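You operate a simulated robot arm through the tools that you are given. There is no shell and no other tool. Be economical: measure what you need, move in short steps, check, and stop when the job is done.

You are at the controls of a simulated two-armed robot. One attempt, no reset.

## Task
Shut the drawer of the fitting table. Take the yellow wool piece on the top of the timber table and put it away on the top of the tall carton. Stack the 25 screw box from the top of the timber table on top of the 35 screw box. Take the brown wool piece on the top of the timber table and put it away on the top of the tall carton. Close the glue tray lid. Take the purple socket box and leave it on the top of the gauge table. Fetch the teal socket box and set it on the top of the timber table. Fetch the short wooden batten labelled "L725" from the top of the timber table and set it on the drain cover. Put the orange wedge on the top of the gauge table. Turn the teal dial to 25. Take the can that says "W527" from the table marked boxes and leave it on the top of the filler table. Put the green wedge on the top of the gauge table. Any order will do. Set down upright: yellow wool piece, brown wool piece, can.

The check looks at the end state, three seconds after you hand in, the way a careful person would. Anything else that was tipped, shoved, dropped, spilled or broken makes it a failure. A push-on lid holds only when it is set on centred and level and pressed home; a screw cap is set on level and turned clockwise until tight.

## Robot
Two 7-joint arms with two-finger parallel grippers on one trunk, on a base that drives. Base frame: it is fixed to the floor where the robot stands at the start and does not move with it; the origin is under the middle of the robot, x ahead of it, y to its left, z up; the surface under the hand at the start is at about z = 80. Readings come in cm, degrees, newtons and seconds.
The left shoulder is at the start at [5.2, 10.1, 106], the right one opposite. With the tool pointing down near the work surface each hand reaches from about 24 to 54 cm from the robot's upright axis, wherever it stands, measured 20 degrees to its own side. Places, roughly: brown can, teal can [-150, 525, 75]; brown wool piece (11x6x8 cm) [50, 100, 80]; drain cover [100, 475, 75]; drawer of the fitting table [50, -20, 80]; glue tray lid [60, 80, 80]; green wedge (8x4x3 cm) [60, -130, 80]; orange wedge (12x5x4 cm) [50, -70, 80]; purple socket box (6x6x5 cm) [50, -110, 80]; screw box [50, 100, 75]; short wooden batten [50, 25, 75]; teal dial [50, -80, 80]; teal socket box (6x6x5 cm) [50, -120, 80]; top of the filler table [110, 620, 70]; top of the gauge table (124x24 cm) [-164, -108, 80]; top of the tall carton [-980, 180, 60]; top of the timber table [70, 60, 80]; yellow wool piece (11x7x8 cm) [60, 10, 80]. Payload 2.4 kg a hand.
Tool frame (each hand has its own): the origin (TCP) lies between the finger pads and is the grasp point; the fingertips stand 2.4 cm ahead of it; z points along the fingers, y is the line along which they close. The gripper opens to 6.8 cm. The fingers are 1.7 cm wide and 1 cm thick; the gripper's body (4 by 7 cm) begins 4.1 cm behind the TCP.
Orientation is that of the tool frame in the base frame, as a unit quaternion [x, y, z, w]. With the fingers straight down and closing along the base's y, the tool's x points along the base's -x, its y along +y and its z along -z.

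## Interface
- The arms move only by the tool apply_moves. It takes "left_commands", "right_commands" or both (then of equal length, played together; a hand with none holds still); each is a list of rows, each a list of 7 numbers: the opening, from 0 (shut) to 1 (fully open), then the shift along the base's x, y, z in units of 500 mm (1.0 is 500 mm), then the turn, a rotation vector about the base's x, y, z in units of 120 degrees (1.0 is 120 degrees). In form: [[hand, tx, ty, tz, wx, wy, wz], ...]. A call has 1 to 12 rows; each row is the pose to reach, as a shift and turn from the pose commanded when the call began. A call with a number of a shift or a turn outside -1 to 1 is refused whole. Rows are played at 5 a second. More than 5 cm and 8.6 degrees between two rows, or a gripper value outside its range, and nothing of the call is played. A pose out of reach is approached as far as the arm can. The call stops where the force on the tool passes 40 N (or 10 N more than at its start, if that is more) or the arm is blocked; 0.2 s more then pass. The fingers move at their own pace (about 7.2 cm/s each) and stop on an object; they squeeze with about 21 N. The grip force told is the motor's: it shows also when the fingers shut on nothing. Time passes only in rows, and 0.2 s behind the last, so rows that repeat a pose let the fingers close. It gives the time, the measured TCP pose, the force on the tool (base axes), the opening and the grip force at its end, in the units of the frame above (readings bear some noise), with the torque about the TCP (base axes, N m) and any sound that the robot's microphone picked up, and new pictures: "pictures" is both (left out), scene, wrist or none (wrist: the cameras of the hands that moved).
- Cameras (640 x 400 px; columns grow to the right, rows downward): "scene" is now at [14.46, 1.83, 122.67]; the picture's right is [0.12, -0.99, 0.00], its down [-0.53, -0.07, -0.85] and it looks along [0.84, 0.11, -0.53] (base axes); focal length 214 px, centre (320, 200). "left" rides on the left gripper at [8.4, -1.1, -7.5] in its tool frame; the picture's right is [0.13, 0.99, 0.00], its down [-0.60, 0.08, -0.79] and it looks along [-0.79, 0.10, 0.61] (tool axes); focal length 251 px, centre (320, 200). "right" rides on the right gripper at [8.4, 1.1, -7.5] in its tool frame; the picture's right is [-0.13, 0.99, 0.00], its down [-0.60, -0.08, -0.79] and it looks along [-0.79, -0.10, 0.61] (tool axes); focal length 251 px, centre (320, 200). There is no depth. A picture from a camera that has moved, and an enlarged one, comes with that camera's place and axes in the base frame and with its lens. The place of the scene camera against the robot may be out by one fixed shift of up to 1.2 cm in any direction.
- slide_trunk(by): slides the trunk up (or, below 0, down) by that many cm; the arms and the scene camera ride with it, the base frame stays. It gives what a move gives, with no picture.
- base_move(legs): drives the robot by 1 to 6 legs, each [ahead, left, turn to the left] in cm, cm and degrees, along the robot's own axes; the way and the turn of a leg run together, so that a leg with both is an arc; at most 150 cm and 180 degrees a leg. The arms and the cameras ride along, it lands a little off, and it stops where it bumps. It gives what a move gives, and a new picture of the scene camera.
- aim_head(pan, tilt): turns the head with the scene camera to pan (to the left, within 86 degrees either way) and tilt (down, from -29 to 69), counted from straight ahead of the robot. It gives what a move gives, and a new picture of the scene camera.
- enlarge(camera, box): a new picture of the part [left, top, right, bottom] of that camera's present view, enlarged. The clock stands still meanwhile.
- job_done(): hands the job in; it is judged then, once.

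Go step by step. Nothing tells you exact positions but the pictures and the camera data: compare them with the known pose of the tool, close in by small moves and look again before you grip or let go. The budget is 535 turns and 360 pictures, counting those below and the enlarged ones. Unless the task says otherwise, let go and move clear before handing in.

The tools are called after "Request:" as name(argument=value, ...) on one line, values as JSON. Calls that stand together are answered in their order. apply_moves: Moves the arms, as the interface text tells. Its arguments: {"type":"object","properties":{"left_commands":{"type":"array","items":{"type":"array","items":{"type":"number"}}},"right_commands":{"type":"array","items":{"type":"array","items":{"type":"number"}}},"pictures":{"type":"string","enum":["both","scene","wrist","none"]}},"required":[]} The other tools are called the same way: slide_trunk (by) slides the trunk up or down; base_move (legs) drives the base; aim_head (pan, tilt) turns the head that bears the scene camera; enlarge (camera, box) takes an enlarged picture of a part of a camera's view; job_done () hands the job in.

At the start:

```text
time_s: 0.0
left_ee_pos: [40.55, 19.49, 111.04]
left_tcp_rot: [0.0, 1.0, -0.001, 0.001]
left_ft_force: [-0.7, 0.6, 0.6]
left_wrist_torque: [0.03, 0.02, 0.01]
left_width: 6.8
left_finger_force: 0.1
right_ee_pos: [41.9, -16.81, 102.63]
right_tcp_rot: [0.0, 1.0, 0.0, 0.0]
right_ft_force: [0.4, -0.2, 0.5]
right_wrist_torque: [0.02, -0.02, 0.04]
right_width: 6.79
right_finger_force: 0.0
trunk travel left (down, up): [-27.5, 57.4]
robot x, y, heading: [0.0, -0.12, 0.1]
head pan, tilt: [7.1, 32.1]
```

scene: 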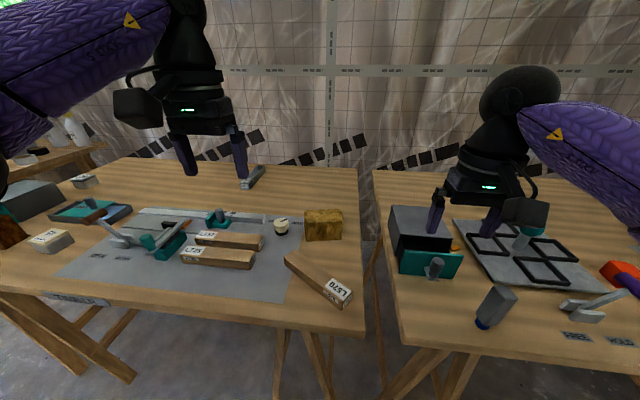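
right: 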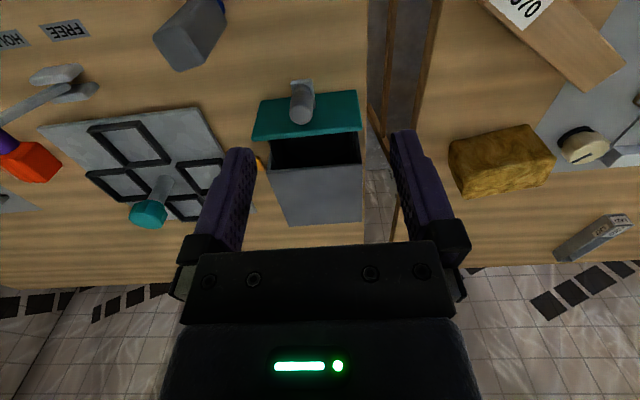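
left: 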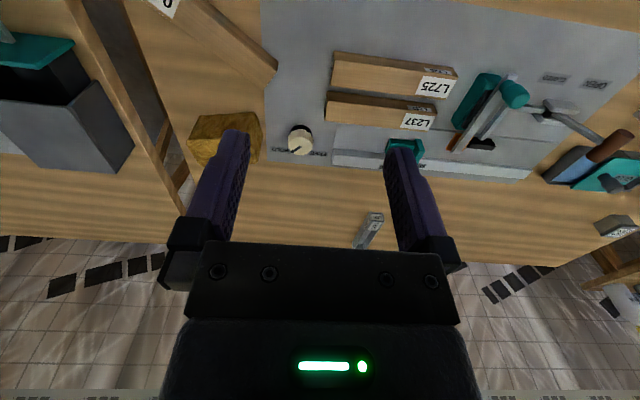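

I see the timber table on the left (battens, yellow wool, screw box, tray) and the fitting table on the right (open drawer, dial fixture). I will first look around with the head.

Request:
aim_head(pan=60, tilt=30)

Request:
aim_head(pan=-55, tilt=30)

```text
time_s: 1.2
left_ee_pos: [40.59, 19.24, 110.97]
left_tcp_rot: [-0.001, 1.0, -0.001, -0.001]
left_ft_force: [0.6, -1.2, 0.1]
left_wrist_torque: [-0.05, -0.03, -0.03]
left_width: 6.78
left_finger_force: 0.1
right_ee_pos: [41.83, -16.71, 102.53]
right_tcp_rot: [0.0, 1.0, 0.0, 0.0]
right_ft_force: [0.0, 0.0, -0.4]
right_wrist_torque: [0.01, 0.0, -0.01]
right_width: 6.8
right_finger_force: 0.0
trunk travel left (down, up): [-27.5, 57.4]
robot x, y, heading: [0.08, 0.07, 0.1]
head pan, tilt: [60.0, 30.0]
camera scene: at [10.11, 8.55, 123.01], right [0.87, -0.5, 0.0], down [-0.25, -0.43, -0.87], along [0.43, 0.75, -0.5], focal length 214 px, centre (320, 200)
```

scene: 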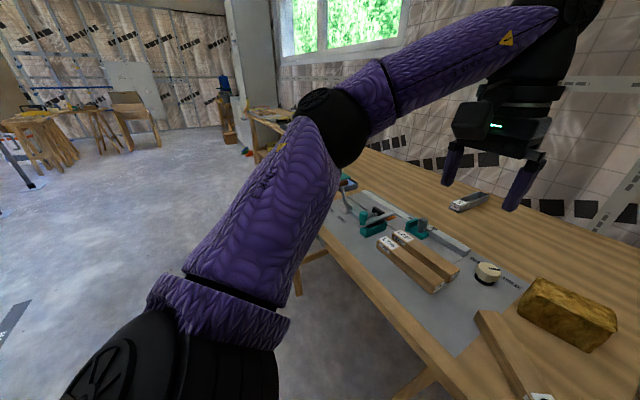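

```text
time_s: 3.2
left_ee_pos: [40.47, 19.38, 110.97]
left_tcp_rot: [-0.001, 1.0, 0.0, 0.0]
left_ft_force: [0.0, 0.3, 0.1]
left_wrist_torque: [-0.01, 0.02, 0.02]
left_width: 6.8
left_finger_force: 0.1
right_ee_pos: [42.06, -16.76, 102.69]
right_tcp_rot: [0.0, 1.0, 0.0, 0.0]
right_ft_force: [0.3, -0.1, -0.6]
right_wrist_torque: [0.0, -0.01, 0.02]
right_width: 6.85
right_finger_force: 0.1
trunk travel left (down, up): [-27.5, 57.4]
robot x, y, heading: [-0.02, -0.22, 0.0]
head pan, tilt: [-55.0, 30.0]
camera scene: at [10.77, -6.69, 123.01], right [-0.82, -0.57, 0.0], down [-0.29, 0.41, -0.87], along [0.5, -0.71, -0.5], focal length 214 px, centre (320, 200)
```

scene: 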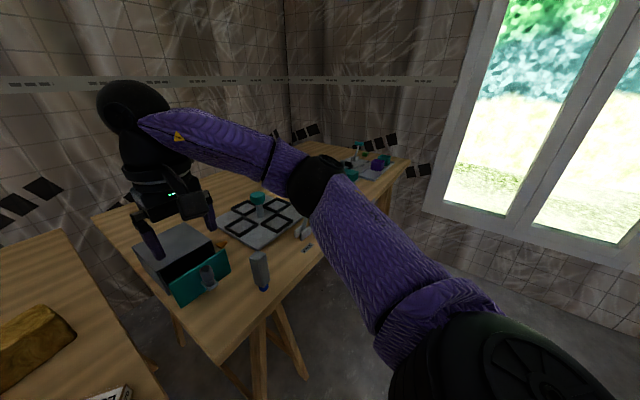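

The drawer front stands about 5 cm out near [51,-19.5]. I'll bring the right hand in front of it at knob height, then push ahead.

Request:
apply_moves(right_commands=[[1, -0.04, -0.027, -0.06, 0, 0, 0], [1, -0.04, -0.054, -0.14, 0, 0, 0], [1, -0.04, -0.054, -0.22, 0, 0, 0], [1, -0.04, -0.054, -0.28, 0, 0, 0], [1, -0.04, -0.054, -0.28, 0, 0, 0]], pictures="none")

Request:
aim_head(pan=-25, tilt=40)

Request:
enlarge(camera="right", box=[0, 0, 640, 400])

```text
time_s: 4.4
left_ee_pos: [40.56, 19.41, 111.05]
left_tcp_rot: [0.0, 1.0, 0.0, -0.001]
left_ft_force: [0.4, -0.5, 0.1]
left_wrist_torque: [-0.04, 0.02, -0.05]
left_width: 6.81
left_finger_force: 0.1
right_ee_pos: [39.94, -19.14, 88.68]
right_tcp_rot: [0.0, 1.0, 0.001, 0.0]
right_ft_force: [-0.7, 0.1, -0.9]
right_wrist_torque: [-0.03, 0.01, 0.02]
right_width: 6.79
right_finger_force: 0.0
trunk travel left (down, up): [-27.5, 57.4]
robot x, y, heading: [0.04, -0.12, -0.1]
head pan, tilt: [-55.0, 30.0]
```

```text
time_s: 5.3
left_ee_pos: [40.61, 19.29, 111.03]
left_tcp_rot: [-0.001, 1.0, 0.0, -0.001]
left_ft_force: [0.2, 0.3, -0.7]
left_wrist_torque: [-0.01, -0.01, 0.03]
left_width: 6.8
left_finger_force: 0.1
right_ee_pos: [39.97, -19.2, 88.68]
right_tcp_rot: [0.0, 1.0, 0.0, 0.001]
right_ft_force: [0.3, 0.7, -0.1]
right_wrist_torque: [0.0, 0.02, 0.0]
right_width: 6.8
right_finger_force: 0.0
trunk travel left (down, up): [-27.5, 57.4]
robot x, y, heading: [0.1, -0.09, 0.4]
head pan, tilt: [-25.0, 40.0]
camera scene: at [13.28, -2.88, 121.47], right [-0.42, -0.91, 0.0], down [-0.58, 0.27, -0.77], along [0.69, -0.32, -0.64], focal length 214 px, centre (320, 200)
```

scene: 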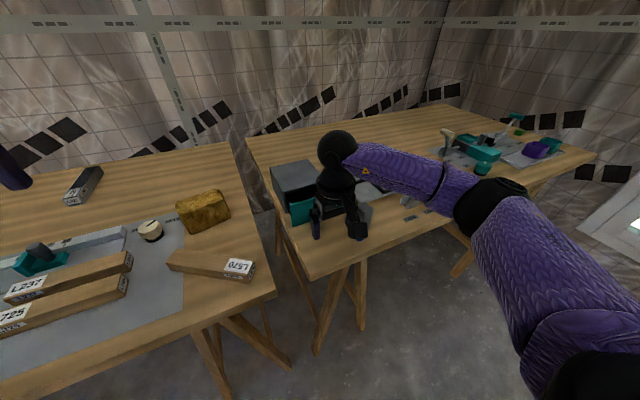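

```text
1.00 times, centred on (320, 200) of right (not enlarged: the box is as wide or as high as the picture)
camera zoom: at [31.45, -17.99, 96.22], right [0.13, 0.99, 0.0], down [0.6, -0.08, 0.79], along [0.79, -0.1, -0.61], focal length 251 px, centre (320, 200)
```

zoom: 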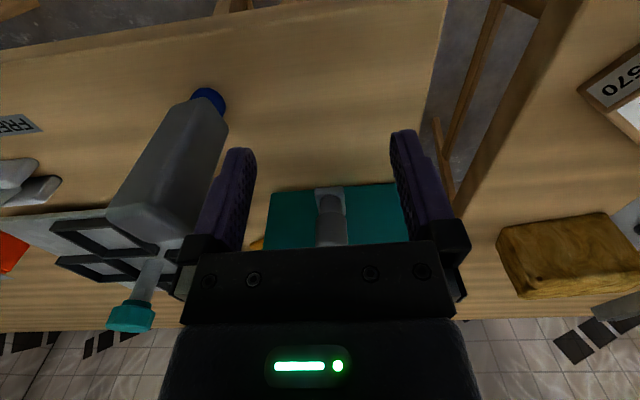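

The open fingers straddle the knob nicely, clear of the bottle. Lower slightly and push ahead until it stops.

Request:
apply_moves(right_commands=[[1, 0, 0, -0.04, 0, 0, 0], [1, 0.08, 0, -0.04, 0, 0, 0], [1, 0.16, 0, -0.04, 0, 0, 0], [1, 0.2, 0, -0.04, 0, 0, 0], [1, 0.23, 0, -0.04, 0, 0, 0], [1, 0.26, 0, -0.04, 0, 0, 0], [1, 0.29, 0, -0.04, 0, 0, 0], [1, 0.32, 0, -0.04, 0, 0, 0], [1, 0.35, 0, -0.04, 0, 0, 0], [1, 0.38, 0, -0.04, 0, 0, 0]], pictures="both")

```text
time_s: 7.5
left_ee_pos: [40.52, 19.4, 110.97]
left_tcp_rot: [-0.001, 1.0, 0.0, 0.0]
left_ft_force: [0.2, 0.5, -0.3]
left_wrist_torque: [-0.01, -0.04, -0.01]
left_width: 6.8
left_finger_force: 0.1
right_ee_pos: [51.24, -19.38, 86.46]
right_tcp_rot: [0.0, 1.0, 0.0, 0.0]
right_ft_force: [-0.5, 0.8, 0.6]
right_wrist_torque: [0.02, -0.01, 0.0]
right_width: 6.82
right_finger_force: 0.1
right hand out of reach, approached as far as the arm can: row 6, 7, 8, 9, 10
trunk travel left (down, up): [-27.5, 57.4]
robot x, y, heading: [-0.31, 0.05, 0.1]
head pan, tilt: [-25.0, 40.0]
camera scene: at [13.29, -2.87, 121.47], right [-0.42, -0.91, 0.0], down [-0.58, 0.27, -0.77], along [0.69, -0.32, -0.64], focal length 214 px, centre (320, 200)
camera right: at [42.71, -18.23, 94.04], right [0.13, 0.99, 0.0], down [0.6, -0.08, 0.79], along [0.79, -0.1, -0.61], focal length 251 px, centre (320, 200)
```

scene: 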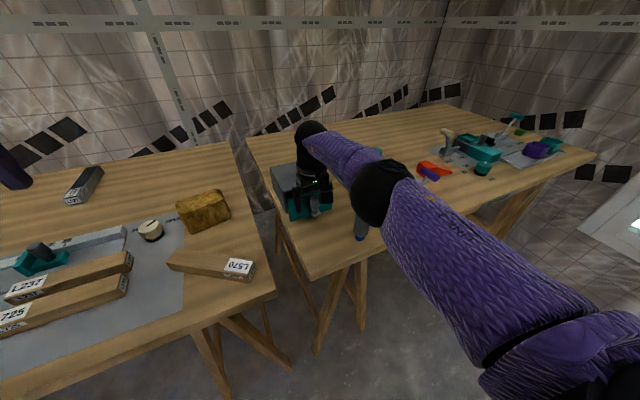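
right: 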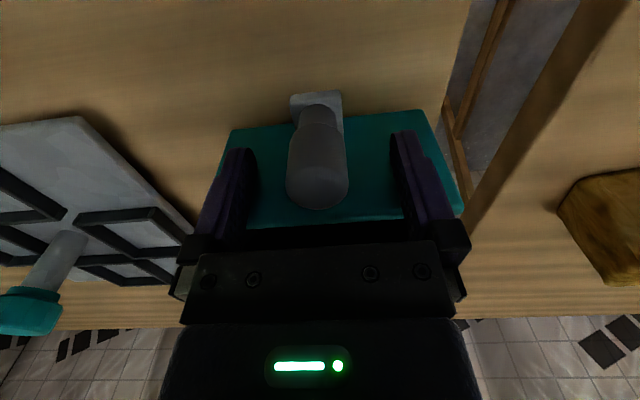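

The hand reached its limit at the drawer front. I'll drive the base 3 cm ahead to push it in.

Request:
base_move(legs=[[3.5, 0, 0]])

Request:
enlarge(camera="right", box=[0, 0, 640, 400])

```text
time_s: 8.5
left_ee_pos: [43.8, 19.4, 110.97]
left_tcp_rot: [0.0, 1.0, 0.0, -0.001]
left_ft_force: [0.7, 0.5, 0.1]
left_wrist_torque: [0.01, 0.0, -0.02]
left_width: 6.79
left_finger_force: 0.0
right_ee_pos: [54.14, -19.52, 86.52]
right_tcp_rot: [0.0, 1.0, 0.0, -0.009]
right_ft_force: [-2.7, 0.3, 0.6]
right_wrist_torque: [0.0, -0.05, 0.1]
right_width: 6.82
right_finger_force: 0.0
trunk travel left (down, up): [-27.5, 57.4]
robot x, y, heading: [3.42, 0.27, -0.1]
head pan, tilt: [-25.0, 40.0]
stopped in leg 1: the force on the tool passed its limit at 74 N (the readings are from after the stop); the commanded pose is now the measured one
camera scene: at [16.46, -2.89, 121.47], right [-0.42, -0.91, 0.0], down [-0.58, 0.27, -0.77], along [0.69, -0.33, -0.64], focal length 214 px, centre (320, 200)
```

scene: 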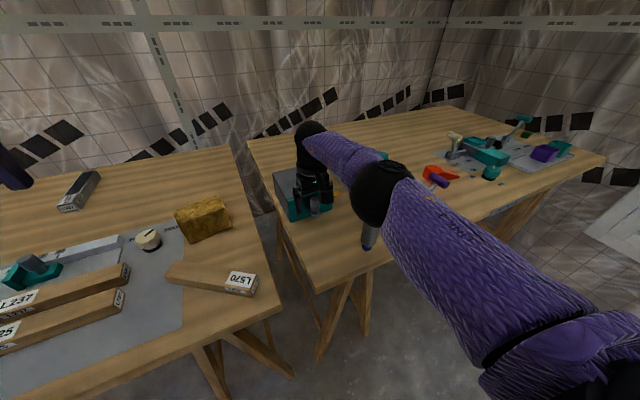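

```text
1.00 times, centred on (320, 200) of right (not enlarged: the box is as wide or as high as the picture)
camera zoom: at [45.7, -18.3, 94.15], right [0.13, 0.99, 0.0], down [0.62, -0.08, 0.78], along [0.78, -0.1, -0.62], focal length 251 px, centre (320, 200)
```

zoom: 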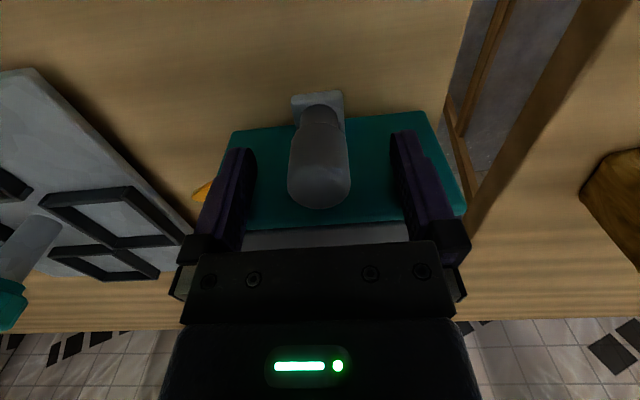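

The drawer hit its stop and appears flush. Backing away and lifting to check.

Request:
apply_moves(right_commands=[[1, -0.08, 0, 0, 0, 0, 0], [1, -0.16, 0, 0.04, 0, 0, 0], [1, -0.22, 0, 0.12, 0, 0, 0], [1, -0.26, 0, 0.2, 0, 0, 0], [1, -0.26, 0, 0.28, 0, 0, 0], [1, -0.26, 0, 0.36, 0, 0, 0]], pictures="both")

```text
time_s: 9.9
left_ee_pos: [43.79, 19.3, 111.05]
left_tcp_rot: [0.0, 1.0, 0.0, 0.0]
left_ft_force: [0.2, 0.3, 0.1]
left_wrist_torque: [-0.02, -0.03, -0.01]
left_width: 6.81
left_finger_force: 0.2
right_ee_pos: [41.16, -19.35, 104.21]
right_tcp_rot: [0.001, 1.0, 0.001, -0.008]
right_ft_force: [-0.8, 0.2, 0.8]
right_wrist_torque: [0.01, 0.02, 0.04]
right_width: 6.79
right_finger_force: 0.1
trunk travel left (down, up): [-27.5, 57.4]
robot x, y, heading: [3.27, 0.05, 0.0]
head pan, tilt: [-25.0, 40.0]
camera scene: at [16.49, -2.89, 121.47], right [-0.42, -0.91, 0.0], down [-0.58, 0.27, -0.77], along [0.69, -0.33, -0.64], focal length 214 px, centre (320, 200)
camera right: at [32.82, -18.11, 111.78], right [0.13, 0.99, 0.0], down [0.62, -0.08, 0.78], along [0.78, -0.1, -0.62], focal length 251 px, centre (320, 200)
```

scene: 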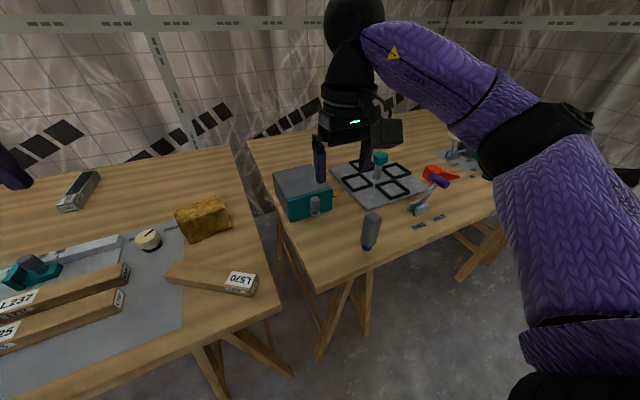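
right: 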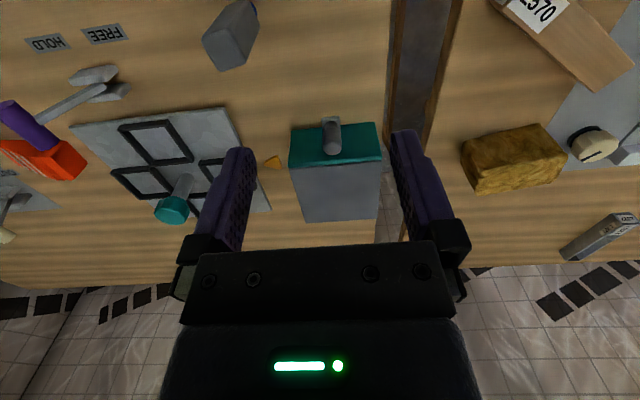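

The drawer is shut. Now I drive right along the fitting table toward the dial and the socket boxes, and look.

Request:
base_move(legs=[[-3, -70, 0]])

Request:
aim_head(pan=-15, tilt=35)

Request:
enlarge(camera="right", box=[0, 0, 640, 400])

```text
time_s: 13.7
left_ee_pos: [40.44, -50.58, 110.92]
left_tcp_rot: [0.004, 1.0, 0.001, -0.002]
left_ft_force: [0.1, -0.7, 0.4]
left_wrist_torque: [0.04, -0.01, 0.03]
left_width: 6.81
left_finger_force: 0.0
right_ee_pos: [37.42, -89.28, 104.06]
right_tcp_rot: [0.005, 1.0, 0.0, -0.008]
right_ft_force: [-0.2, 0.1, 0.7]
right_wrist_torque: [-0.01, -0.01, 0.02]
right_width: 6.81
right_finger_force: 0.0
trunk travel left (down, up): [-27.5, 57.4]
robot x, y, heading: [-0.32, -69.61, -0.8]
head pan, tilt: [-25.0, 40.0]
camera scene: at [12.91, -72.59, 121.47], right [-0.43, -0.9, 0.0], down [-0.58, 0.28, -0.77], along [0.69, -0.33, -0.64], focal length 214 px, centre (320, 200)
```

scene: 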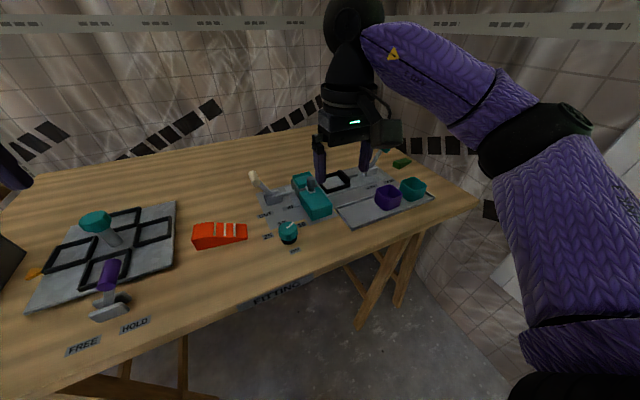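

```text
time_s: 14.4
left_ee_pos: [40.47, -50.71, 110.95]
left_tcp_rot: [0.005, 1.0, 0.0, 0.0]
left_ft_force: [-0.1, 0.6, 0.8]
left_wrist_torque: [-0.03, 0.03, 0.0]
left_width: 6.81
left_finger_force: 0.1
right_ee_pos: [37.53, -89.26, 104.06]
right_tcp_rot: [0.005, 1.0, 0.0, -0.008]
right_ft_force: [0.9, 0.2, 0.0]
right_wrist_torque: [-0.05, 0.0, 0.0]
right_width: 6.79
right_finger_force: 0.0
trunk travel left (down, up): [-27.5, 57.4]
robot x, y, heading: [-0.13, -69.69, -0.5]
head pan, tilt: [-15.0, 35.0]
camera scene: at [13.72, -71.28, 122.22], right [-0.27, -0.96, 0.0], down [-0.55, 0.16, -0.82], along [0.79, -0.22, -0.57], focal length 214 px, centre (320, 200)
```

scene: 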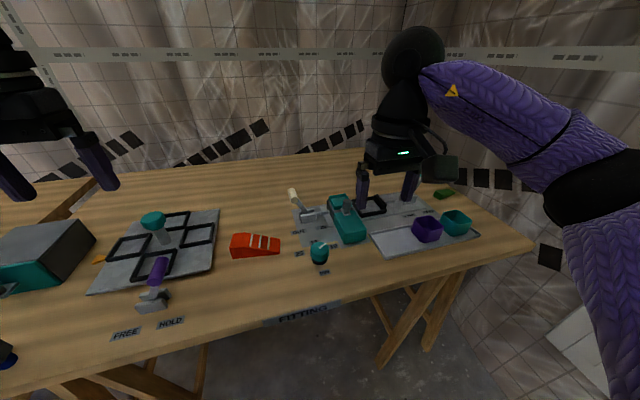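

```text
1.00 times, centred on (320, 200) of right (not enlarged: the box is as wide or as high as the picture)
camera zoom: at [29.12, -87.95, 111.72], right [0.14, 0.99, 0.0], down [0.62, -0.09, 0.78], along [0.78, -0.11, -0.62], focal length 251 px, centre (320, 200)
```

zoom: 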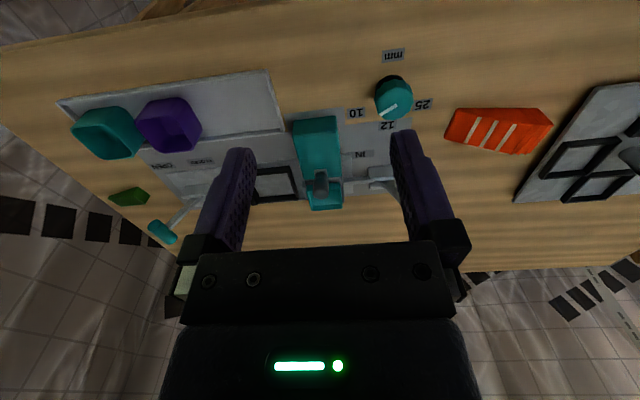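

The dial with labels 10/12/25 is visible ahead; the socket boxes are open cups. Zooming on the dial.

Request:
enlarge(camera="right", box=[330, 40, 450, 140])

Request:
enlarge(camera="scene", box=[270, 180, 480, 300])

```text
4.00 times, centred on (390, 90) of right
camera zoom: at [29.12, -87.95, 111.72], right [0.14, 0.99, 0.0], down [0.62, -0.09, 0.78], along [0.78, -0.11, -0.62], focal length 1006 px, centre (40, 640)
```

zoom: 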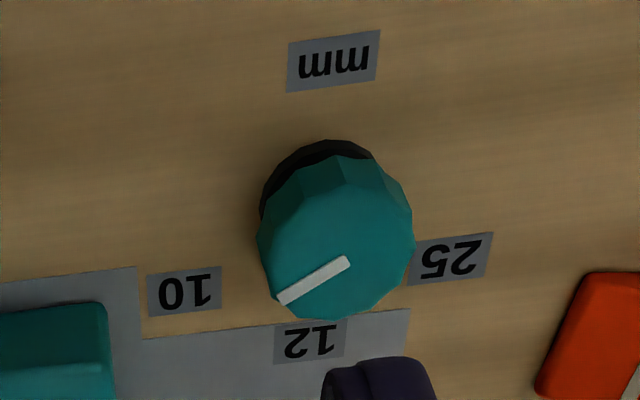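

```text
3.05 times, centred on (375, 240) of scene
camera zoom: at [13.72, -71.28, 122.22], right [-0.27, -0.96, 0.0], down [-0.55, 0.16, -0.82], along [0.79, -0.22, -0.57], focal length 654 px, centre (152, 78)
```

zoom: 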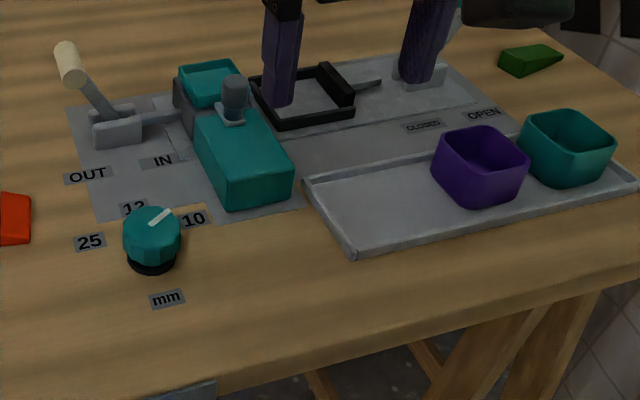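

The dial centre is about [47.8,-81.1], and it points to 10; 25 lies about 128° counter-clockwise. I'll bring the right hand over it, pre-turned 60° clockwise.

Request:
apply_moves(right_commands=[[1, 0.026, 0.02, -0.02, 0, 0, -0.0625], [1, 0.052, 0.04, -0.04, 0, 0, -0.125], [1, 0.078, 0.06, -0.06, 0, 0, -0.1875], [1, 0.104, 0.08, -0.08, 0, 0, -0.25], [1, 0.13, 0.1, -0.1, 0, 0, -0.3125], [1, 0.156, 0.12, -0.12, 0, 0, -0.375], [1, 0.182, 0.14, -0.14, 0, 0, -0.4375], [1, 0.206, 0.164, -0.18, 0, 0, -0.5], [1, 0.206, 0.164, -0.22, 0, 0, -0.5], [1, 0.206, 0.164, -0.22, 0, 0, -0.5]], pictures="wrist")

Request:
enlarge(camera="scene", box=[240, 160, 420, 280])

```text
time_s: 16.6
left_ee_pos: [40.59, -50.74, 110.83]
left_tcp_rot: [0.005, 1.0, 0.0, -0.001]
left_ft_force: [0.6, 0.3, 0.7]
left_wrist_torque: [0.0, -0.01, 0.0]
left_width: 6.79
left_finger_force: 0.0
right_ee_pos: [47.74, -80.82, 93.06]
right_tcp_rot: [0.505, 0.863, 0.004, -0.008]
right_ft_force: [0.0, -0.9, -0.3]
right_wrist_torque: [-0.01, 0.02, 0.0]
right_width: 6.82
right_finger_force: 0.0
trunk travel left (down, up): [-27.5, 57.4]
robot x, y, heading: [-0.6, -69.59, -0.6]
head pan, tilt: [-15.0, 35.0]
camera right: at [44.56, -72.98, 100.7], right [0.93, 0.37, 0.0], down [0.23, -0.58, 0.78], along [0.29, -0.73, -0.62], focal length 251 px, centre (320, 200)
```

right: 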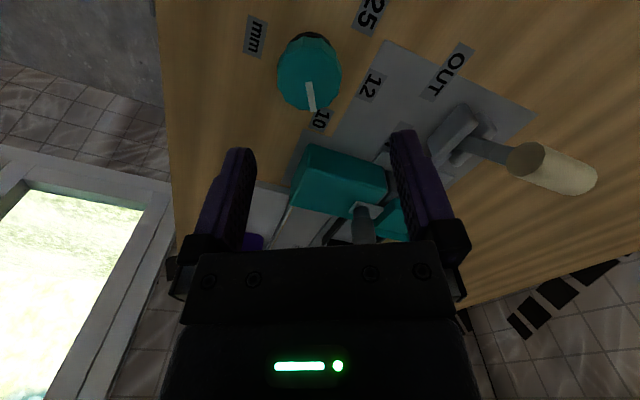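

```text
3.33 times, centred on (330, 220) of scene
camera zoom: at [13.73, -71.28, 122.23], right [-0.27, -0.96, 0.0], down [-0.55, 0.16, -0.82], along [0.79, -0.22, -0.57], focal length 715 px, centre (287, 133)
```

zoom: 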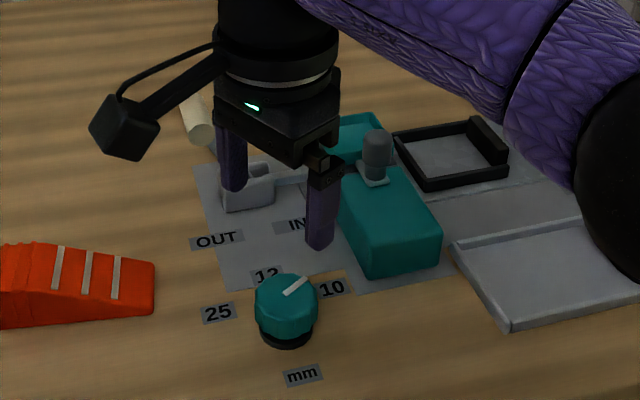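

Dial is confirmed around [47.3,-81.0]. Descending with the jaws open around it, then closing.

Request:
apply_moves(right_commands=[[1, -0.008, -0.004, -0.06, 0, 0, -0.0], [1, -0.008, -0.004, -0.12, 0, 0, 0], [1, -0.008, -0.004, -0.17, 0, 0, 0], [1, -0.008, -0.004, -0.188, 0, 0, 0], [1, -0.008, -0.004, -0.188, 0, 0, 0]], pictures="wrist")

Request:
enlarge(camera="scene", box=[240, 160, 420, 280])

```text
time_s: 17.8
left_ee_pos: [40.49, -50.74, 110.94]
left_tcp_rot: [0.005, 1.0, 0.001, 0.0]
left_ft_force: [0.1, 0.3, 0.0]
left_wrist_torque: [0.01, 0.02, 0.0]
left_width: 6.78
left_finger_force: 0.0
right_ee_pos: [47.21, -81.08, 83.7]
right_tcp_rot: [0.505, 0.863, 0.004, -0.007]
right_ft_force: [0.2, -1.0, 0.0]
right_wrist_torque: [0.01, 0.04, -0.02]
right_width: 6.8
right_finger_force: 0.0
trunk travel left (down, up): [-27.5, 57.4]
robot x, y, heading: [-0.21, -69.46, -0.5]
head pan, tilt: [-15.0, 35.0]
camera right: at [44.02, -73.21, 91.28], right [0.93, 0.37, 0.0], down [0.23, -0.58, 0.78], along [0.29, -0.73, -0.62], focal length 251 px, centre (320, 200)
```

right: 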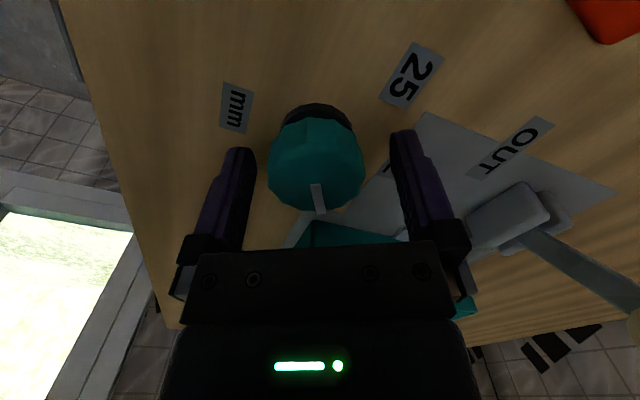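

```text
3.33 times, centred on (330, 220) of scene
camera zoom: at [13.73, -71.27, 122.23], right [-0.27, -0.96, 0.0], down [-0.55, 0.15, -0.82], along [0.79, -0.22, -0.57], focal length 715 px, centre (287, 133)
```

zoom: 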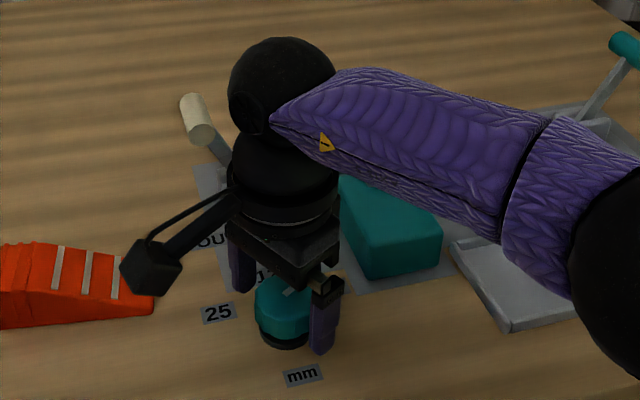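

Knob is centred between the pads; lower 0.6 cm and close.

Request:
apply_moves(right_commands=[[1, 0, 0, -0.012, 0, 0, 0], [0.6, 0, 0, -0.012, 0, 0, 0], [0.5, 0, 0, -0.012, 0, 0, 0], [0.4, 0, 0, -0.012, 0, 0, 0], [0.4, 0, 0, -0.012, 0, 0, 0]], pictures="none")

```text
time_s: 19.0
left_ee_pos: [40.23, -50.86, 111.1]
left_tcp_rot: [0.005, 1.0, 0.001, 0.0]
left_ft_force: [0.7, 0.4, -0.4]
left_wrist_torque: [0.01, 0.01, 0.01]
left_width: 6.76
left_finger_force: 0.0
right_ee_pos: [47.07, -81.27, 83.04]
right_tcp_rot: [0.506, 0.863, 0.004, -0.007]
right_ft_force: [-24.7, -11.0, -6.1]
right_wrist_torque: [-0.27, 0.36, -0.08]
right_width: 4.5
right_finger_force: 44.3
trunk travel left (down, up): [-27.5, 57.4]
robot x, y, heading: [-0.51, -69.66, -0.5]
head pan, tilt: [-15.0, 35.0]
```

Gripped the dial but there's side load; ease the hand slightly toward (-x,-y).

Request:
apply_moves(right_commands=[[0.4, -0.004, -0.002, 0, 0, 0, 0], [0.4, -0.006, -0.003, 0, 0, 0, 0]], pictures="none")

```text
time_s: 19.6
left_ee_pos: [40.48, -50.62, 110.94]
left_tcp_rot: [0.004, 1.0, 0.0, -0.002]
left_ft_force: [-0.1, -0.4, 0.2]
left_wrist_torque: [-0.01, 0.01, 0.01]
left_width: 6.81
left_finger_force: 0.1
right_ee_pos: [47.0, -81.24, 82.94]
right_tcp_rot: [0.503, 0.864, 0.004, -0.007]
right_ft_force: [-14.9, -2.1, -17.4]
right_wrist_torque: [-0.73, -0.78, -0.04]
right_width: 4.48
right_finger_force: 45.3
trunk travel left (down, up): [-27.5, 57.4]
robot x, y, heading: [-0.41, -69.51, -0.5]
head pan, tilt: [-15.0, 35.0]
```

Request:
apply_moves(right_commands=[[0.4, -0.003, 0, 0.003, 0, 0, 0.033], [0.4, -0.004, 0, 0.005, 0, 0, 0.083], [0.4, -0.004, 0, 0.005, 0, 0, 0.133]], pictures="wrist")

```text
time_s: 20.4
left_ee_pos: [40.82, -50.54, 110.85]
left_tcp_rot: [0.005, 1.0, 0.0, -0.002]
left_ft_force: [-0.7, 0.0, 0.1]
left_wrist_torque: [0.02, 0.01, -0.01]
left_width: 6.81
left_finger_force: 0.0
right_ee_pos: [47.01, -81.36, 83.21]
right_tcp_rot: [0.379, 0.925, 0.003, -0.009]
right_ft_force: [-2.5, 8.0, -37.9]
right_wrist_torque: [0.22, -0.02, 0.01]
right_width: 4.43
right_finger_force: 44.8
trunk travel left (down, up): [-27.5, 57.4]
robot x, y, heading: [-0.36, -69.87, -0.5]
head pan, tilt: [-15.0, 35.0]
camera right: at [41.87, -74.64, 90.88], right [0.79, 0.62, 0.0], down [0.39, -0.49, 0.78], along [0.48, -0.62, -0.62], focal length 251 px, centre (320, 200)
```

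right: 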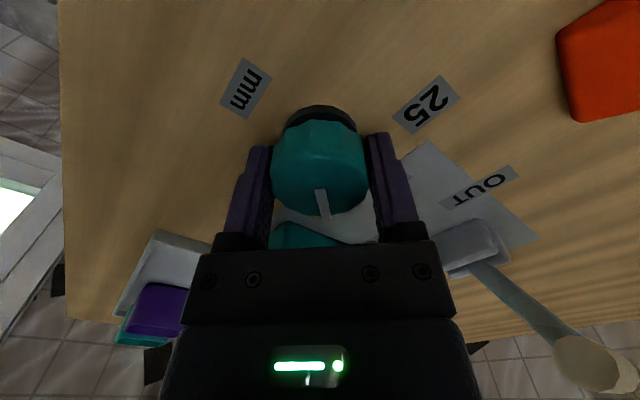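

The dial turns with the hand. Ease z down to relieve the pull, and keep turning.

Request:
apply_moves(right_commands=[[0.4, 0, 0, -0.006, 0, 0, 0], [0.4, 0, 0, -0.006, 0, 0, 0.066], [0.4, 0, 0, -0.006, 0, 0, 0.132], [0.4, 0, 0, -0.006, 0, 0, 0.198], [0.4, 0, 0, -0.006, 0, 0, 0.264], [0.4, 0, 0, -0.006, 0, 0, 0.33]], pictures="wrist")

```text
time_s: 21.8
left_ee_pos: [40.54, -50.65, 110.94]
left_tcp_rot: [0.006, 1.0, -0.001, -0.001]
left_ft_force: [-0.4, -0.2, -0.4]
left_wrist_torque: [0.03, 0.01, 0.0]
left_width: 6.8
left_finger_force: 0.1
right_ee_pos: [46.94, -81.5, 83.25]
right_tcp_rot: [0.042, 0.999, 0.002, -0.007]
right_ft_force: [30.0, -3.4, 37.2]
right_wrist_torque: [-0.14, 0.38, 0.15]
right_width: 4.46
right_finger_force: 42.2
trunk travel left (down, up): [-27.5, 57.4]
robot x, y, heading: [-0.23, -69.93, -0.7]
head pan, tilt: [-15.0, 35.0]
camera right: at [38.68, -79.44, 90.74], right [0.21, 0.98, 0.0], down [0.61, -0.13, 0.78], along [0.77, -0.17, -0.62], focal length 251 px, centre (320, 200)
```

right: 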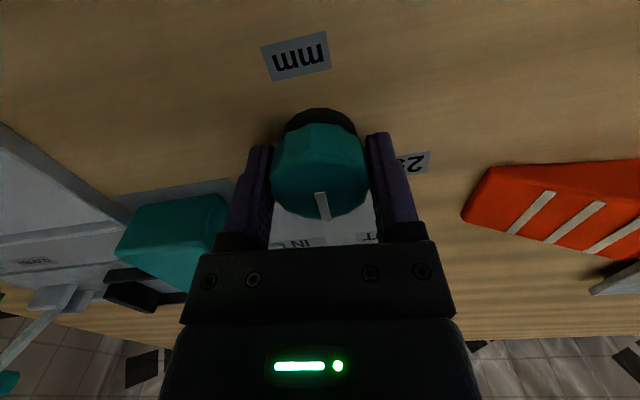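

Request:
apply_moves(right_commands=[[0.4, 0.003, 0, 0.003, 0, 0, 0], [0.4, 0.006, 0, 0.003, 0, 0, 0.033], [0.4, 0.006, 0, 0.003, 0, 0, 0.083], [0.4, 0.006, 0, 0.003, 0, 0, 0.133]], pictures="none")

```text
time_s: 22.8
left_ee_pos: [40.38, -50.71, 111.03]
left_tcp_rot: [0.006, 1.0, 0.0, 0.0]
left_ft_force: [0.6, 0.1, 0.3]
left_wrist_torque: [-0.03, 0.0, 0.01]
left_width: 6.8
left_finger_force: 0.1
right_ee_pos: [46.85, -81.4, 83.15]
right_tcp_rot: [-0.096, 0.995, -0.002, -0.011]
right_ft_force: [-11.7, -1.1, 2.7]
right_wrist_torque: [-0.48, 0.58, -0.04]
right_width: 4.47
right_finger_force: 45.3
trunk travel left (down, up): [-27.5, 57.4]
robot x, y, heading: [-0.46, -69.86, -0.6]
head pan, tilt: [-15.0, 35.0]
```

Request:
apply_moves(right_commands=[[0.4, -0.002, 0, 0, 0, 0, 0.06], [0.4, -0.002, 0, 0, 0, 0, 0.12], [0.4, -0.002, 0, 0, 0, 0, 0.18], [0.4, -0.002, 0, 0, 0, 0, 0.24], [0.4, -0.002, 0, 0, 0, 0, 0.3]], pictures="none")

```text
time_s: 23.8
left_ee_pos: [40.55, -50.61, 110.95]
left_tcp_rot: [0.005, 1.0, 0.0, -0.001]
left_ft_force: [-0.2, 0.2, -0.1]
left_wrist_torque: [0.02, -0.02, 0.0]
left_width: 6.8
left_finger_force: 0.0
right_ee_pos: [46.55, -81.55, 83.23]
right_tcp_rot: [-0.248, 0.969, 0.001, 0.005]
right_ft_force: [4.6, 4.1, -11.7]
right_wrist_torque: [0.2, -0.72, -0.01]
right_width: 4.49
right_finger_force: 44.6
right hand out of reach, approached as far as the arm can: row 3, 4
trunk travel left (down, up): [-27.5, 57.4]
robot x, y, heading: [-0.36, -69.46, -0.5]
head pan, tilt: [-15.0, 35.0]
stopped in row 4 (right hand): the force on the tool passed its limit at 76 N (the readings are from after the stop); the commanded pose is now the measured one
```

The wrist limit came at about 29°. Open, turn back, and regrip.

Request:
apply_moves(right_commands=[[1, 0, 0, 0, 0, 0, 0], [1, 0.004, 0, 0, 0, 0, 0], [1, 0.004, 0, 0, 0, 0, -0.07], [1, 0.004, 0, 0, 0, 0, -0.14], [1, 0.004, 0, 0, 0, 0, -0.21], [1, 0.004, 0, 0, 0, 0, -0.28], [1, 0.004, 0, 0, 0, 0, -0.35], [1, 0.004, 0, 0, 0, 0, -0.42], [1, 0.004, 0, 0, 0, 0, -0.48], [1, 0.004, 0, 0, 0, 0, -0.48]], pictures="wrist")

```text
time_s: 26.0
left_ee_pos: [40.44, -50.54, 110.85]
left_tcp_rot: [0.004, 1.0, 0.0, 0.0]
left_ft_force: [0.3, 0.4, 0.0]
left_wrist_torque: [0.02, 0.04, -0.03]
left_width: 6.81
left_finger_force: 0.1
right_ee_pos: [46.74, -81.67, 83.35]
right_tcp_rot: [0.25, 0.968, -0.003, 0.004]
right_ft_force: [0.6, 0.0, 0.3]
right_wrist_torque: [0.04, -0.03, 0.02]
right_width: 6.77
right_finger_force: 0.1
trunk travel left (down, up): [-27.5, 57.4]
robot x, y, heading: [-0.32, -69.31, -0.5]
head pan, tilt: [-15.0, 35.0]
camera right: at [39.78, -76.49, 90.78], right [0.59, 0.8, 0.0], down [0.48, -0.36, 0.8], along [0.64, -0.47, -0.6], focal length 251 px, centre (320, 200)
```

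right: 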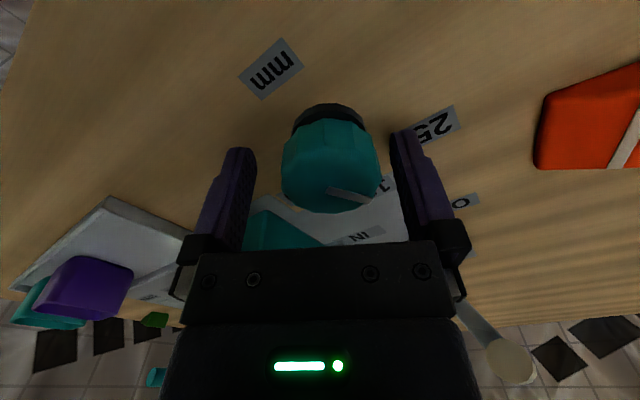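

Request:
apply_moves(right_commands=[[1, 0.002, 0.008, -0.006, 0, 0, 0], [0.6, 0.002, 0.008, -0.006, 0, 0, 0], [0.4, 0.002, 0.008, -0.006, 0, 0, 0], [0.4, 0.002, 0.008, -0.006, 0, 0, 0], [0.4, 0.002, 0.008, -0.006, 0, 0, 0.05], [0.4, 0.002, 0.008, -0.006, 0, 0, 0.1], [0.4, 0.002, 0.008, -0.006, 0, 0, 0.15], [0.4, 0.002, 0.008, -0.006, 0, 0, 0.2], [0.4, 0.002, 0.008, -0.006, 0, 0, 0.25], [0.4, 0.002, 0.008, -0.006, 0, 0, 0.29]], pictures="wrist")

```text
time_s: 28.2
left_ee_pos: [40.5, -50.68, 110.95]
left_tcp_rot: [0.004, 1.0, 0.001, -0.001]
left_ft_force: [0.4, -0.2, 0.8]
left_wrist_torque: [0.04, -0.01, 0.0]
left_width: 6.81
left_finger_force: 0.1
right_ee_pos: [46.86, -81.32, 83.02]
right_tcp_rot: [-0.051, 0.999, 0.001, 0.004]
right_ft_force: [0.3, 1.8, -9.0]
right_wrist_torque: [0.13, 0.02, -0.85]
right_width: 4.49
right_finger_force: 44.8
trunk travel left (down, up): [-27.5, 57.4]
robot x, y, heading: [-0.26, -69.57, -0.3]
head pan, tilt: [-15.0, 35.0]
camera right: at [38.35, -81.06, 90.46], right [0.03, 1.0, 0.0], down [0.6, -0.02, 0.8], along [0.8, -0.02, -0.6], focal length 251 px, centre (320, 200)
```

right: 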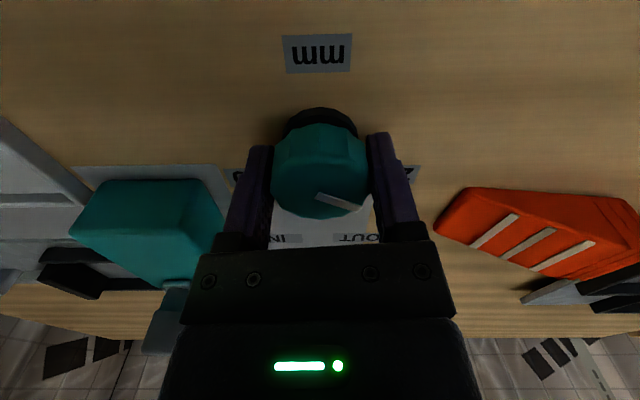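

The pointer reads about 65°, toward 25, with resisting torque now. Releasing and lifting to check.

Request:
apply_moves(right_commands=[[1, 0, 0, 0, 0, 0, 0], [1, 0, 0, 0, 0, 0, 0], [1, 0, 0, 0.06, 0, 0, 0], [1, 0, 0, 0.14, 0, 0, 0], [1, -0.05, 0, 0.22, 0, 0, 0], [1, -0.12, 0, 0.28, 0, 0, 0], [1, -0.2, 0, 0.32, 0, 0, 0]], pictures="none")

Request:
enlarge(camera="right", box=[240, 60, 440, 190])

Request:
enlarge(camera="scene", box=[250, 200, 400, 290])

```text
time_s: 29.8
left_ee_pos: [40.39, -50.77, 110.95]
left_tcp_rot: [0.005, 1.0, 0.0, 0.0]
left_ft_force: [0.6, -0.5, 0.2]
left_wrist_torque: [0.01, 0.0, 0.03]
left_width: 6.81
left_finger_force: 0.0
right_ee_pos: [36.72, -81.27, 98.76]
right_tcp_rot: [-0.051, 0.999, -0.001, 0.005]
right_ft_force: [0.5, 0.0, 1.1]
right_wrist_torque: [0.02, 0.03, -0.01]
right_width: 6.78
right_finger_force: 0.0
trunk travel left (down, up): [-27.5, 57.4]
robot x, y, heading: [-0.56, -69.46, -0.7]
head pan, tilt: [-15.0, 35.0]
```

```text
3.08 times, centred on (340, 125) of right
camera zoom: at [28.1, -80.91, 106.23], right [0.03, 1.0, 0.0], down [0.6, -0.02, 0.8], along [0.8, -0.02, -0.6], focal length 774 px, centre (258, 431)
```

zoom: 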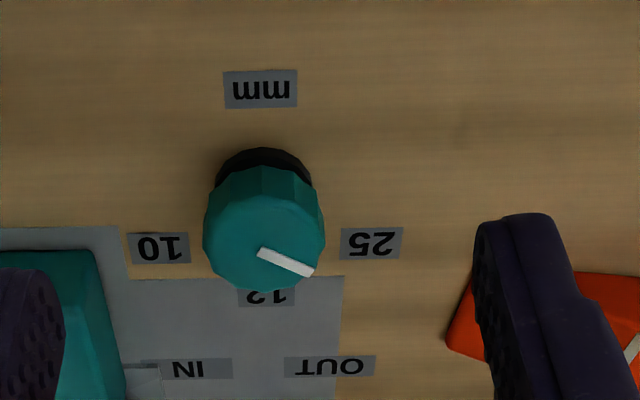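

```text
4.27 times, centred on (325, 245) of scene
camera zoom: at [13.71, -71.25, 122.23], right [-0.27, -0.96, 0.0], down [-0.55, 0.15, -0.82], along [0.79, -0.22, -0.57], focal length 915 px, centre (299, 8)
```

zoom: 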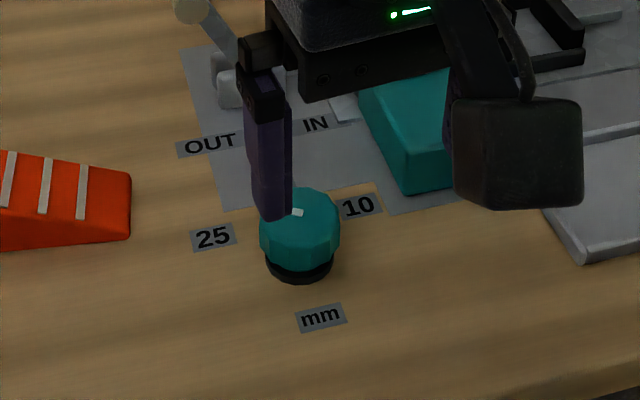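

The dial points at 25. Next, a close look at the orange wedge, with the scene camera after a shift right.

Request:
base_move(legs=[[4, -10, 0]])

Request:
aim_head(pan=15, tilt=45)

Request:
enlarge(camera="left", box=[0, 0, 640, 400])

```text
time_s: 30.9
left_ee_pos: [44.47, -60.84, 110.93]
left_tcp_rot: [0.005, 1.0, 0.001, 0.0]
left_ft_force: [0.4, -0.3, 0.5]
left_wrist_torque: [0.02, -0.02, 0.02]
left_width: 6.77
left_finger_force: 0.1
right_ee_pos: [40.72, -91.4, 98.63]
right_tcp_rot: [-0.051, 0.999, 0.0, 0.004]
right_ft_force: [0.1, 0.7, -0.7]
right_wrist_torque: [-0.01, 0.01, -0.02]
right_width: 6.8
right_finger_force: 0.1
trunk travel left (down, up): [-27.5, 57.4]
robot x, y, heading: [4.03, -79.55, -0.3]
head pan, tilt: [-15.0, 35.0]
camera scene: at [17.67, -81.35, 122.22], right [-0.27, -0.96, 0.0], down [-0.55, 0.15, -0.82], along [0.79, -0.22, -0.57], focal length 214 px, centre (320, 200)
```

scene: 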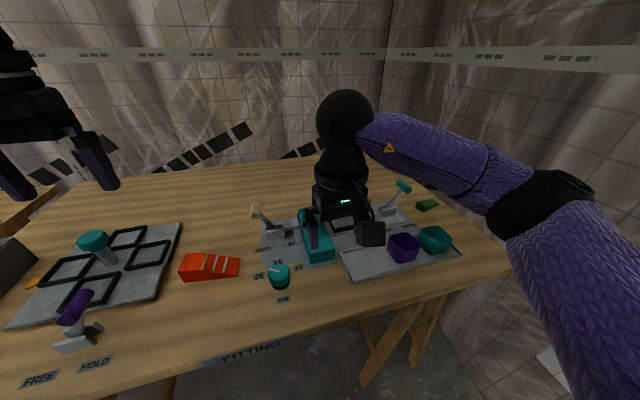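

```text
time_s: 31.9
left_ee_pos: [44.4, -60.7, 110.93]
left_tcp_rot: [0.006, 1.0, -0.001, 0.0]
left_ft_force: [0.6, 0.9, 0.3]
left_wrist_torque: [-0.01, 0.05, -0.01]
left_width: 6.83
left_finger_force: 0.0
right_ee_pos: [40.66, -91.33, 98.77]
right_tcp_rot: [-0.051, 0.999, -0.001, 0.005]
right_ft_force: [0.1, -0.1, 1.7]
right_wrist_torque: [-0.02, 0.01, 0.01]
right_width: 6.81
right_finger_force: 0.0
trunk travel left (down, up): [-27.5, 57.4]
robot x, y, heading: [3.67, -79.47, -0.5]
head pan, tilt: [15.0, 45.0]
camera scene: at [17.06, -76.93, 120.75], right [0.25, -0.97, 0.0], down [-0.69, -0.17, -0.71], along [0.69, 0.17, -0.71], focal length 214 px, centre (320, 200)
```

scene: 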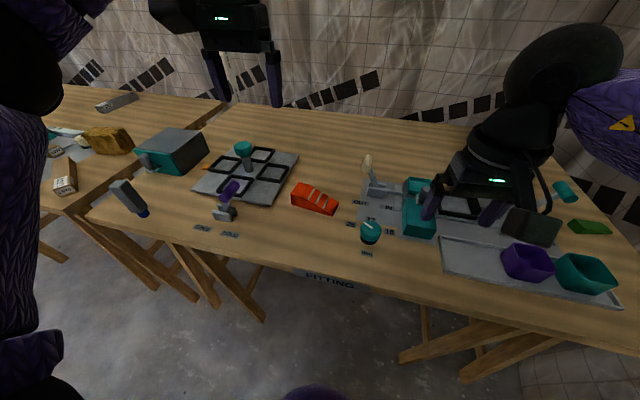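

```text
1.00 times, centred on (320, 200) of left (not enlarged: the box is as wide or as high as the picture)
camera zoom: at [35.95, -61.77, 118.52], right [-0.12, 0.99, 0.0], down [0.61, 0.07, 0.79], along [0.79, 0.09, -0.61], focal length 251 px, centre (320, 200)
```

zoom: 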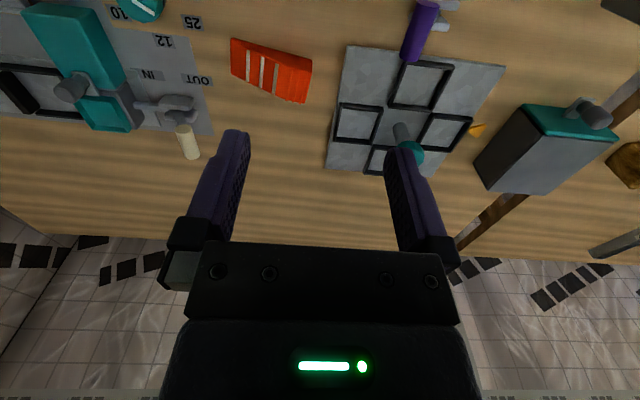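

The orange wedge lies at about [54,-67], its long axis 16° off y. The left hand goes over it, turned 74°.

Request:
apply_moves(left_commands=[[1, 0.02, -0.013, -0.03, 0, 0, 0.0685], [1, 0.042, -0.027, -0.07, 0, 0, 0.137], [1, 0.064, -0.041, -0.11, 0, 0, 0.2055], [1, 0.085, -0.054, -0.15, 0, 0, 0.274], [1, 0.106, -0.068, -0.2, 0, 0, 0.3425], [1, 0.128, -0.081, -0.25, 0, 0, 0.411], [1, 0.149, -0.095, -0.3, 0, 0, 0.4795], [1, 0.17, -0.108, -0.34, 0, 0, 0.548], [1, 0.192, -0.122, -0.38, 0, 0, 0.617], [1, 0.192, -0.122, -0.38, 0, 0, 0.617]], pictures="wrist")

Request:
enlarge(camera="scene", box=[240, 120, 420, 240])

```text
time_s: 34.1
left_ee_pos: [54.16, -67.09, 91.84]
left_tcp_rot: [-0.598, 0.801, 0.0, 0.0]
left_ft_force: [-0.4, -0.1, 0.5]
left_wrist_torque: [0.0, 0.0, 0.02]
left_width: 6.78
left_finger_force: 0.0
right_ee_pos: [40.58, -91.28, 98.66]
right_tcp_rot: [-0.051, 0.999, -0.001, 0.005]
right_ft_force: [-0.5, -0.6, -0.6]
right_wrist_torque: [0.0, 0.0, -0.01]
right_width: 6.79
right_finger_force: 0.1
trunk travel left (down, up): [-27.5, 57.4]
robot x, y, heading: [3.8, -79.99, -0.6]
head pan, tilt: [15.0, 45.0]
camera left: at [52.71, -75.46, 99.45], right [-0.99, 0.16, 0.0], down [0.1, 0.6, 0.79], along [0.12, 0.78, -0.61], focal length 251 px, centre (320, 200)
```

left: 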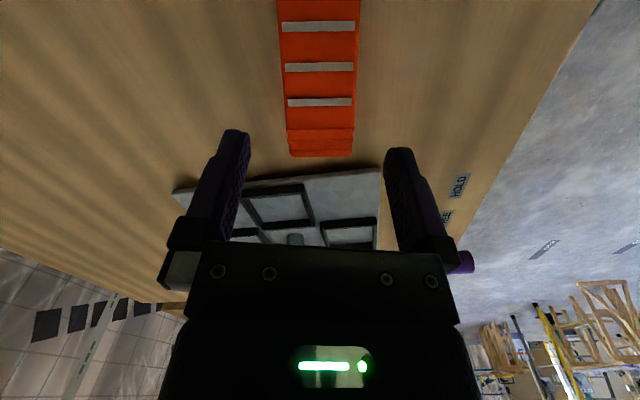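

```text
3.33 times, centred on (330, 180) of scene
camera zoom: at [17.06, -76.94, 120.74], right [0.25, -0.97, 0.0], down [-0.69, -0.18, -0.71], along [0.68, 0.18, -0.71], focal length 715 px, centre (287, 267)
```

zoom: 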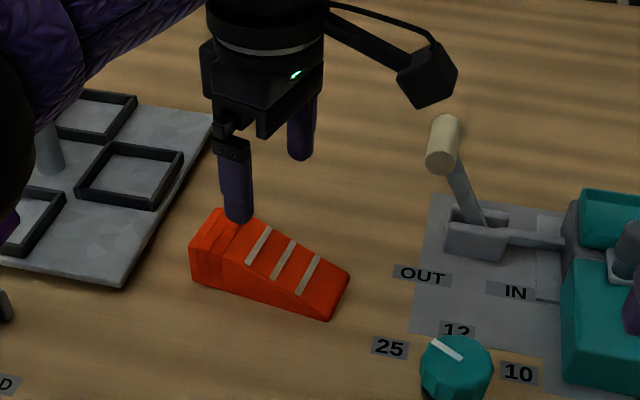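

Wedge is aligned between the fingers. Descend and grip.

Request:
apply_moves(left_commands=[[1, 0, 0.01, -0.06, 0, 0, 0], [1, 0, 0.01, -0.12, 0, 0, 0], [1, 0, 0.01, -0.16, 0, 0, 0], [1, 0, 0.01, -0.178, 0, 0, 0], [1, 0, 0.01, -0.178, 0, 0, 0], [0.5, 0, 0.01, -0.178, 0, 0, 0], [0.4, 0, 0.01, -0.178, 0, 0, 0], [0.4, 0, 0.01, -0.178, 0, 0, 0]], pictures="wrist")

```text
time_s: 35.9
left_ee_pos: [54.12, -66.46, 82.92]
left_tcp_rot: [-0.598, 0.802, 0.0, 0.0]
left_ft_force: [0.1, 0.4, -0.1]
left_wrist_torque: [0.01, -0.03, 0.0]
left_width: 5.19
left_finger_force: 20.6
right_ee_pos: [40.76, -91.3, 98.79]
right_tcp_rot: [-0.05, 0.999, -0.001, 0.004]
right_ft_force: [0.3, -0.4, -0.3]
right_wrist_torque: [0.02, 0.0, -0.02]
right_width: 6.8
right_finger_force: 0.2
trunk travel left (down, up): [-27.5, 57.4]
robot x, y, heading: [3.89, -79.64, -0.6]
head pan, tilt: [15.0, 45.0]
camera left: at [52.66, -74.73, 90.46], right [-0.99, 0.16, 0.0], down [0.1, 0.6, 0.79], along [0.13, 0.78, -0.61], focal length 251 px, centre (320, 200)
```

left: 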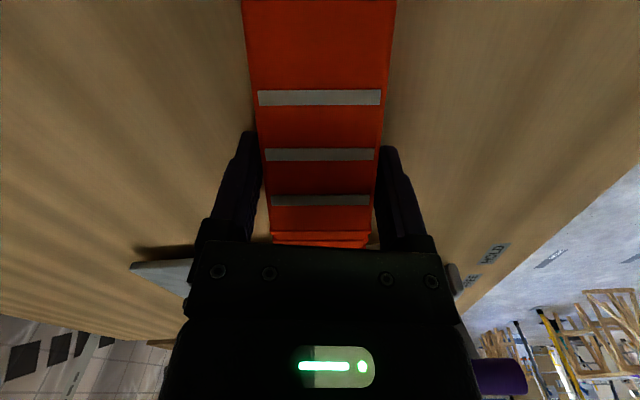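

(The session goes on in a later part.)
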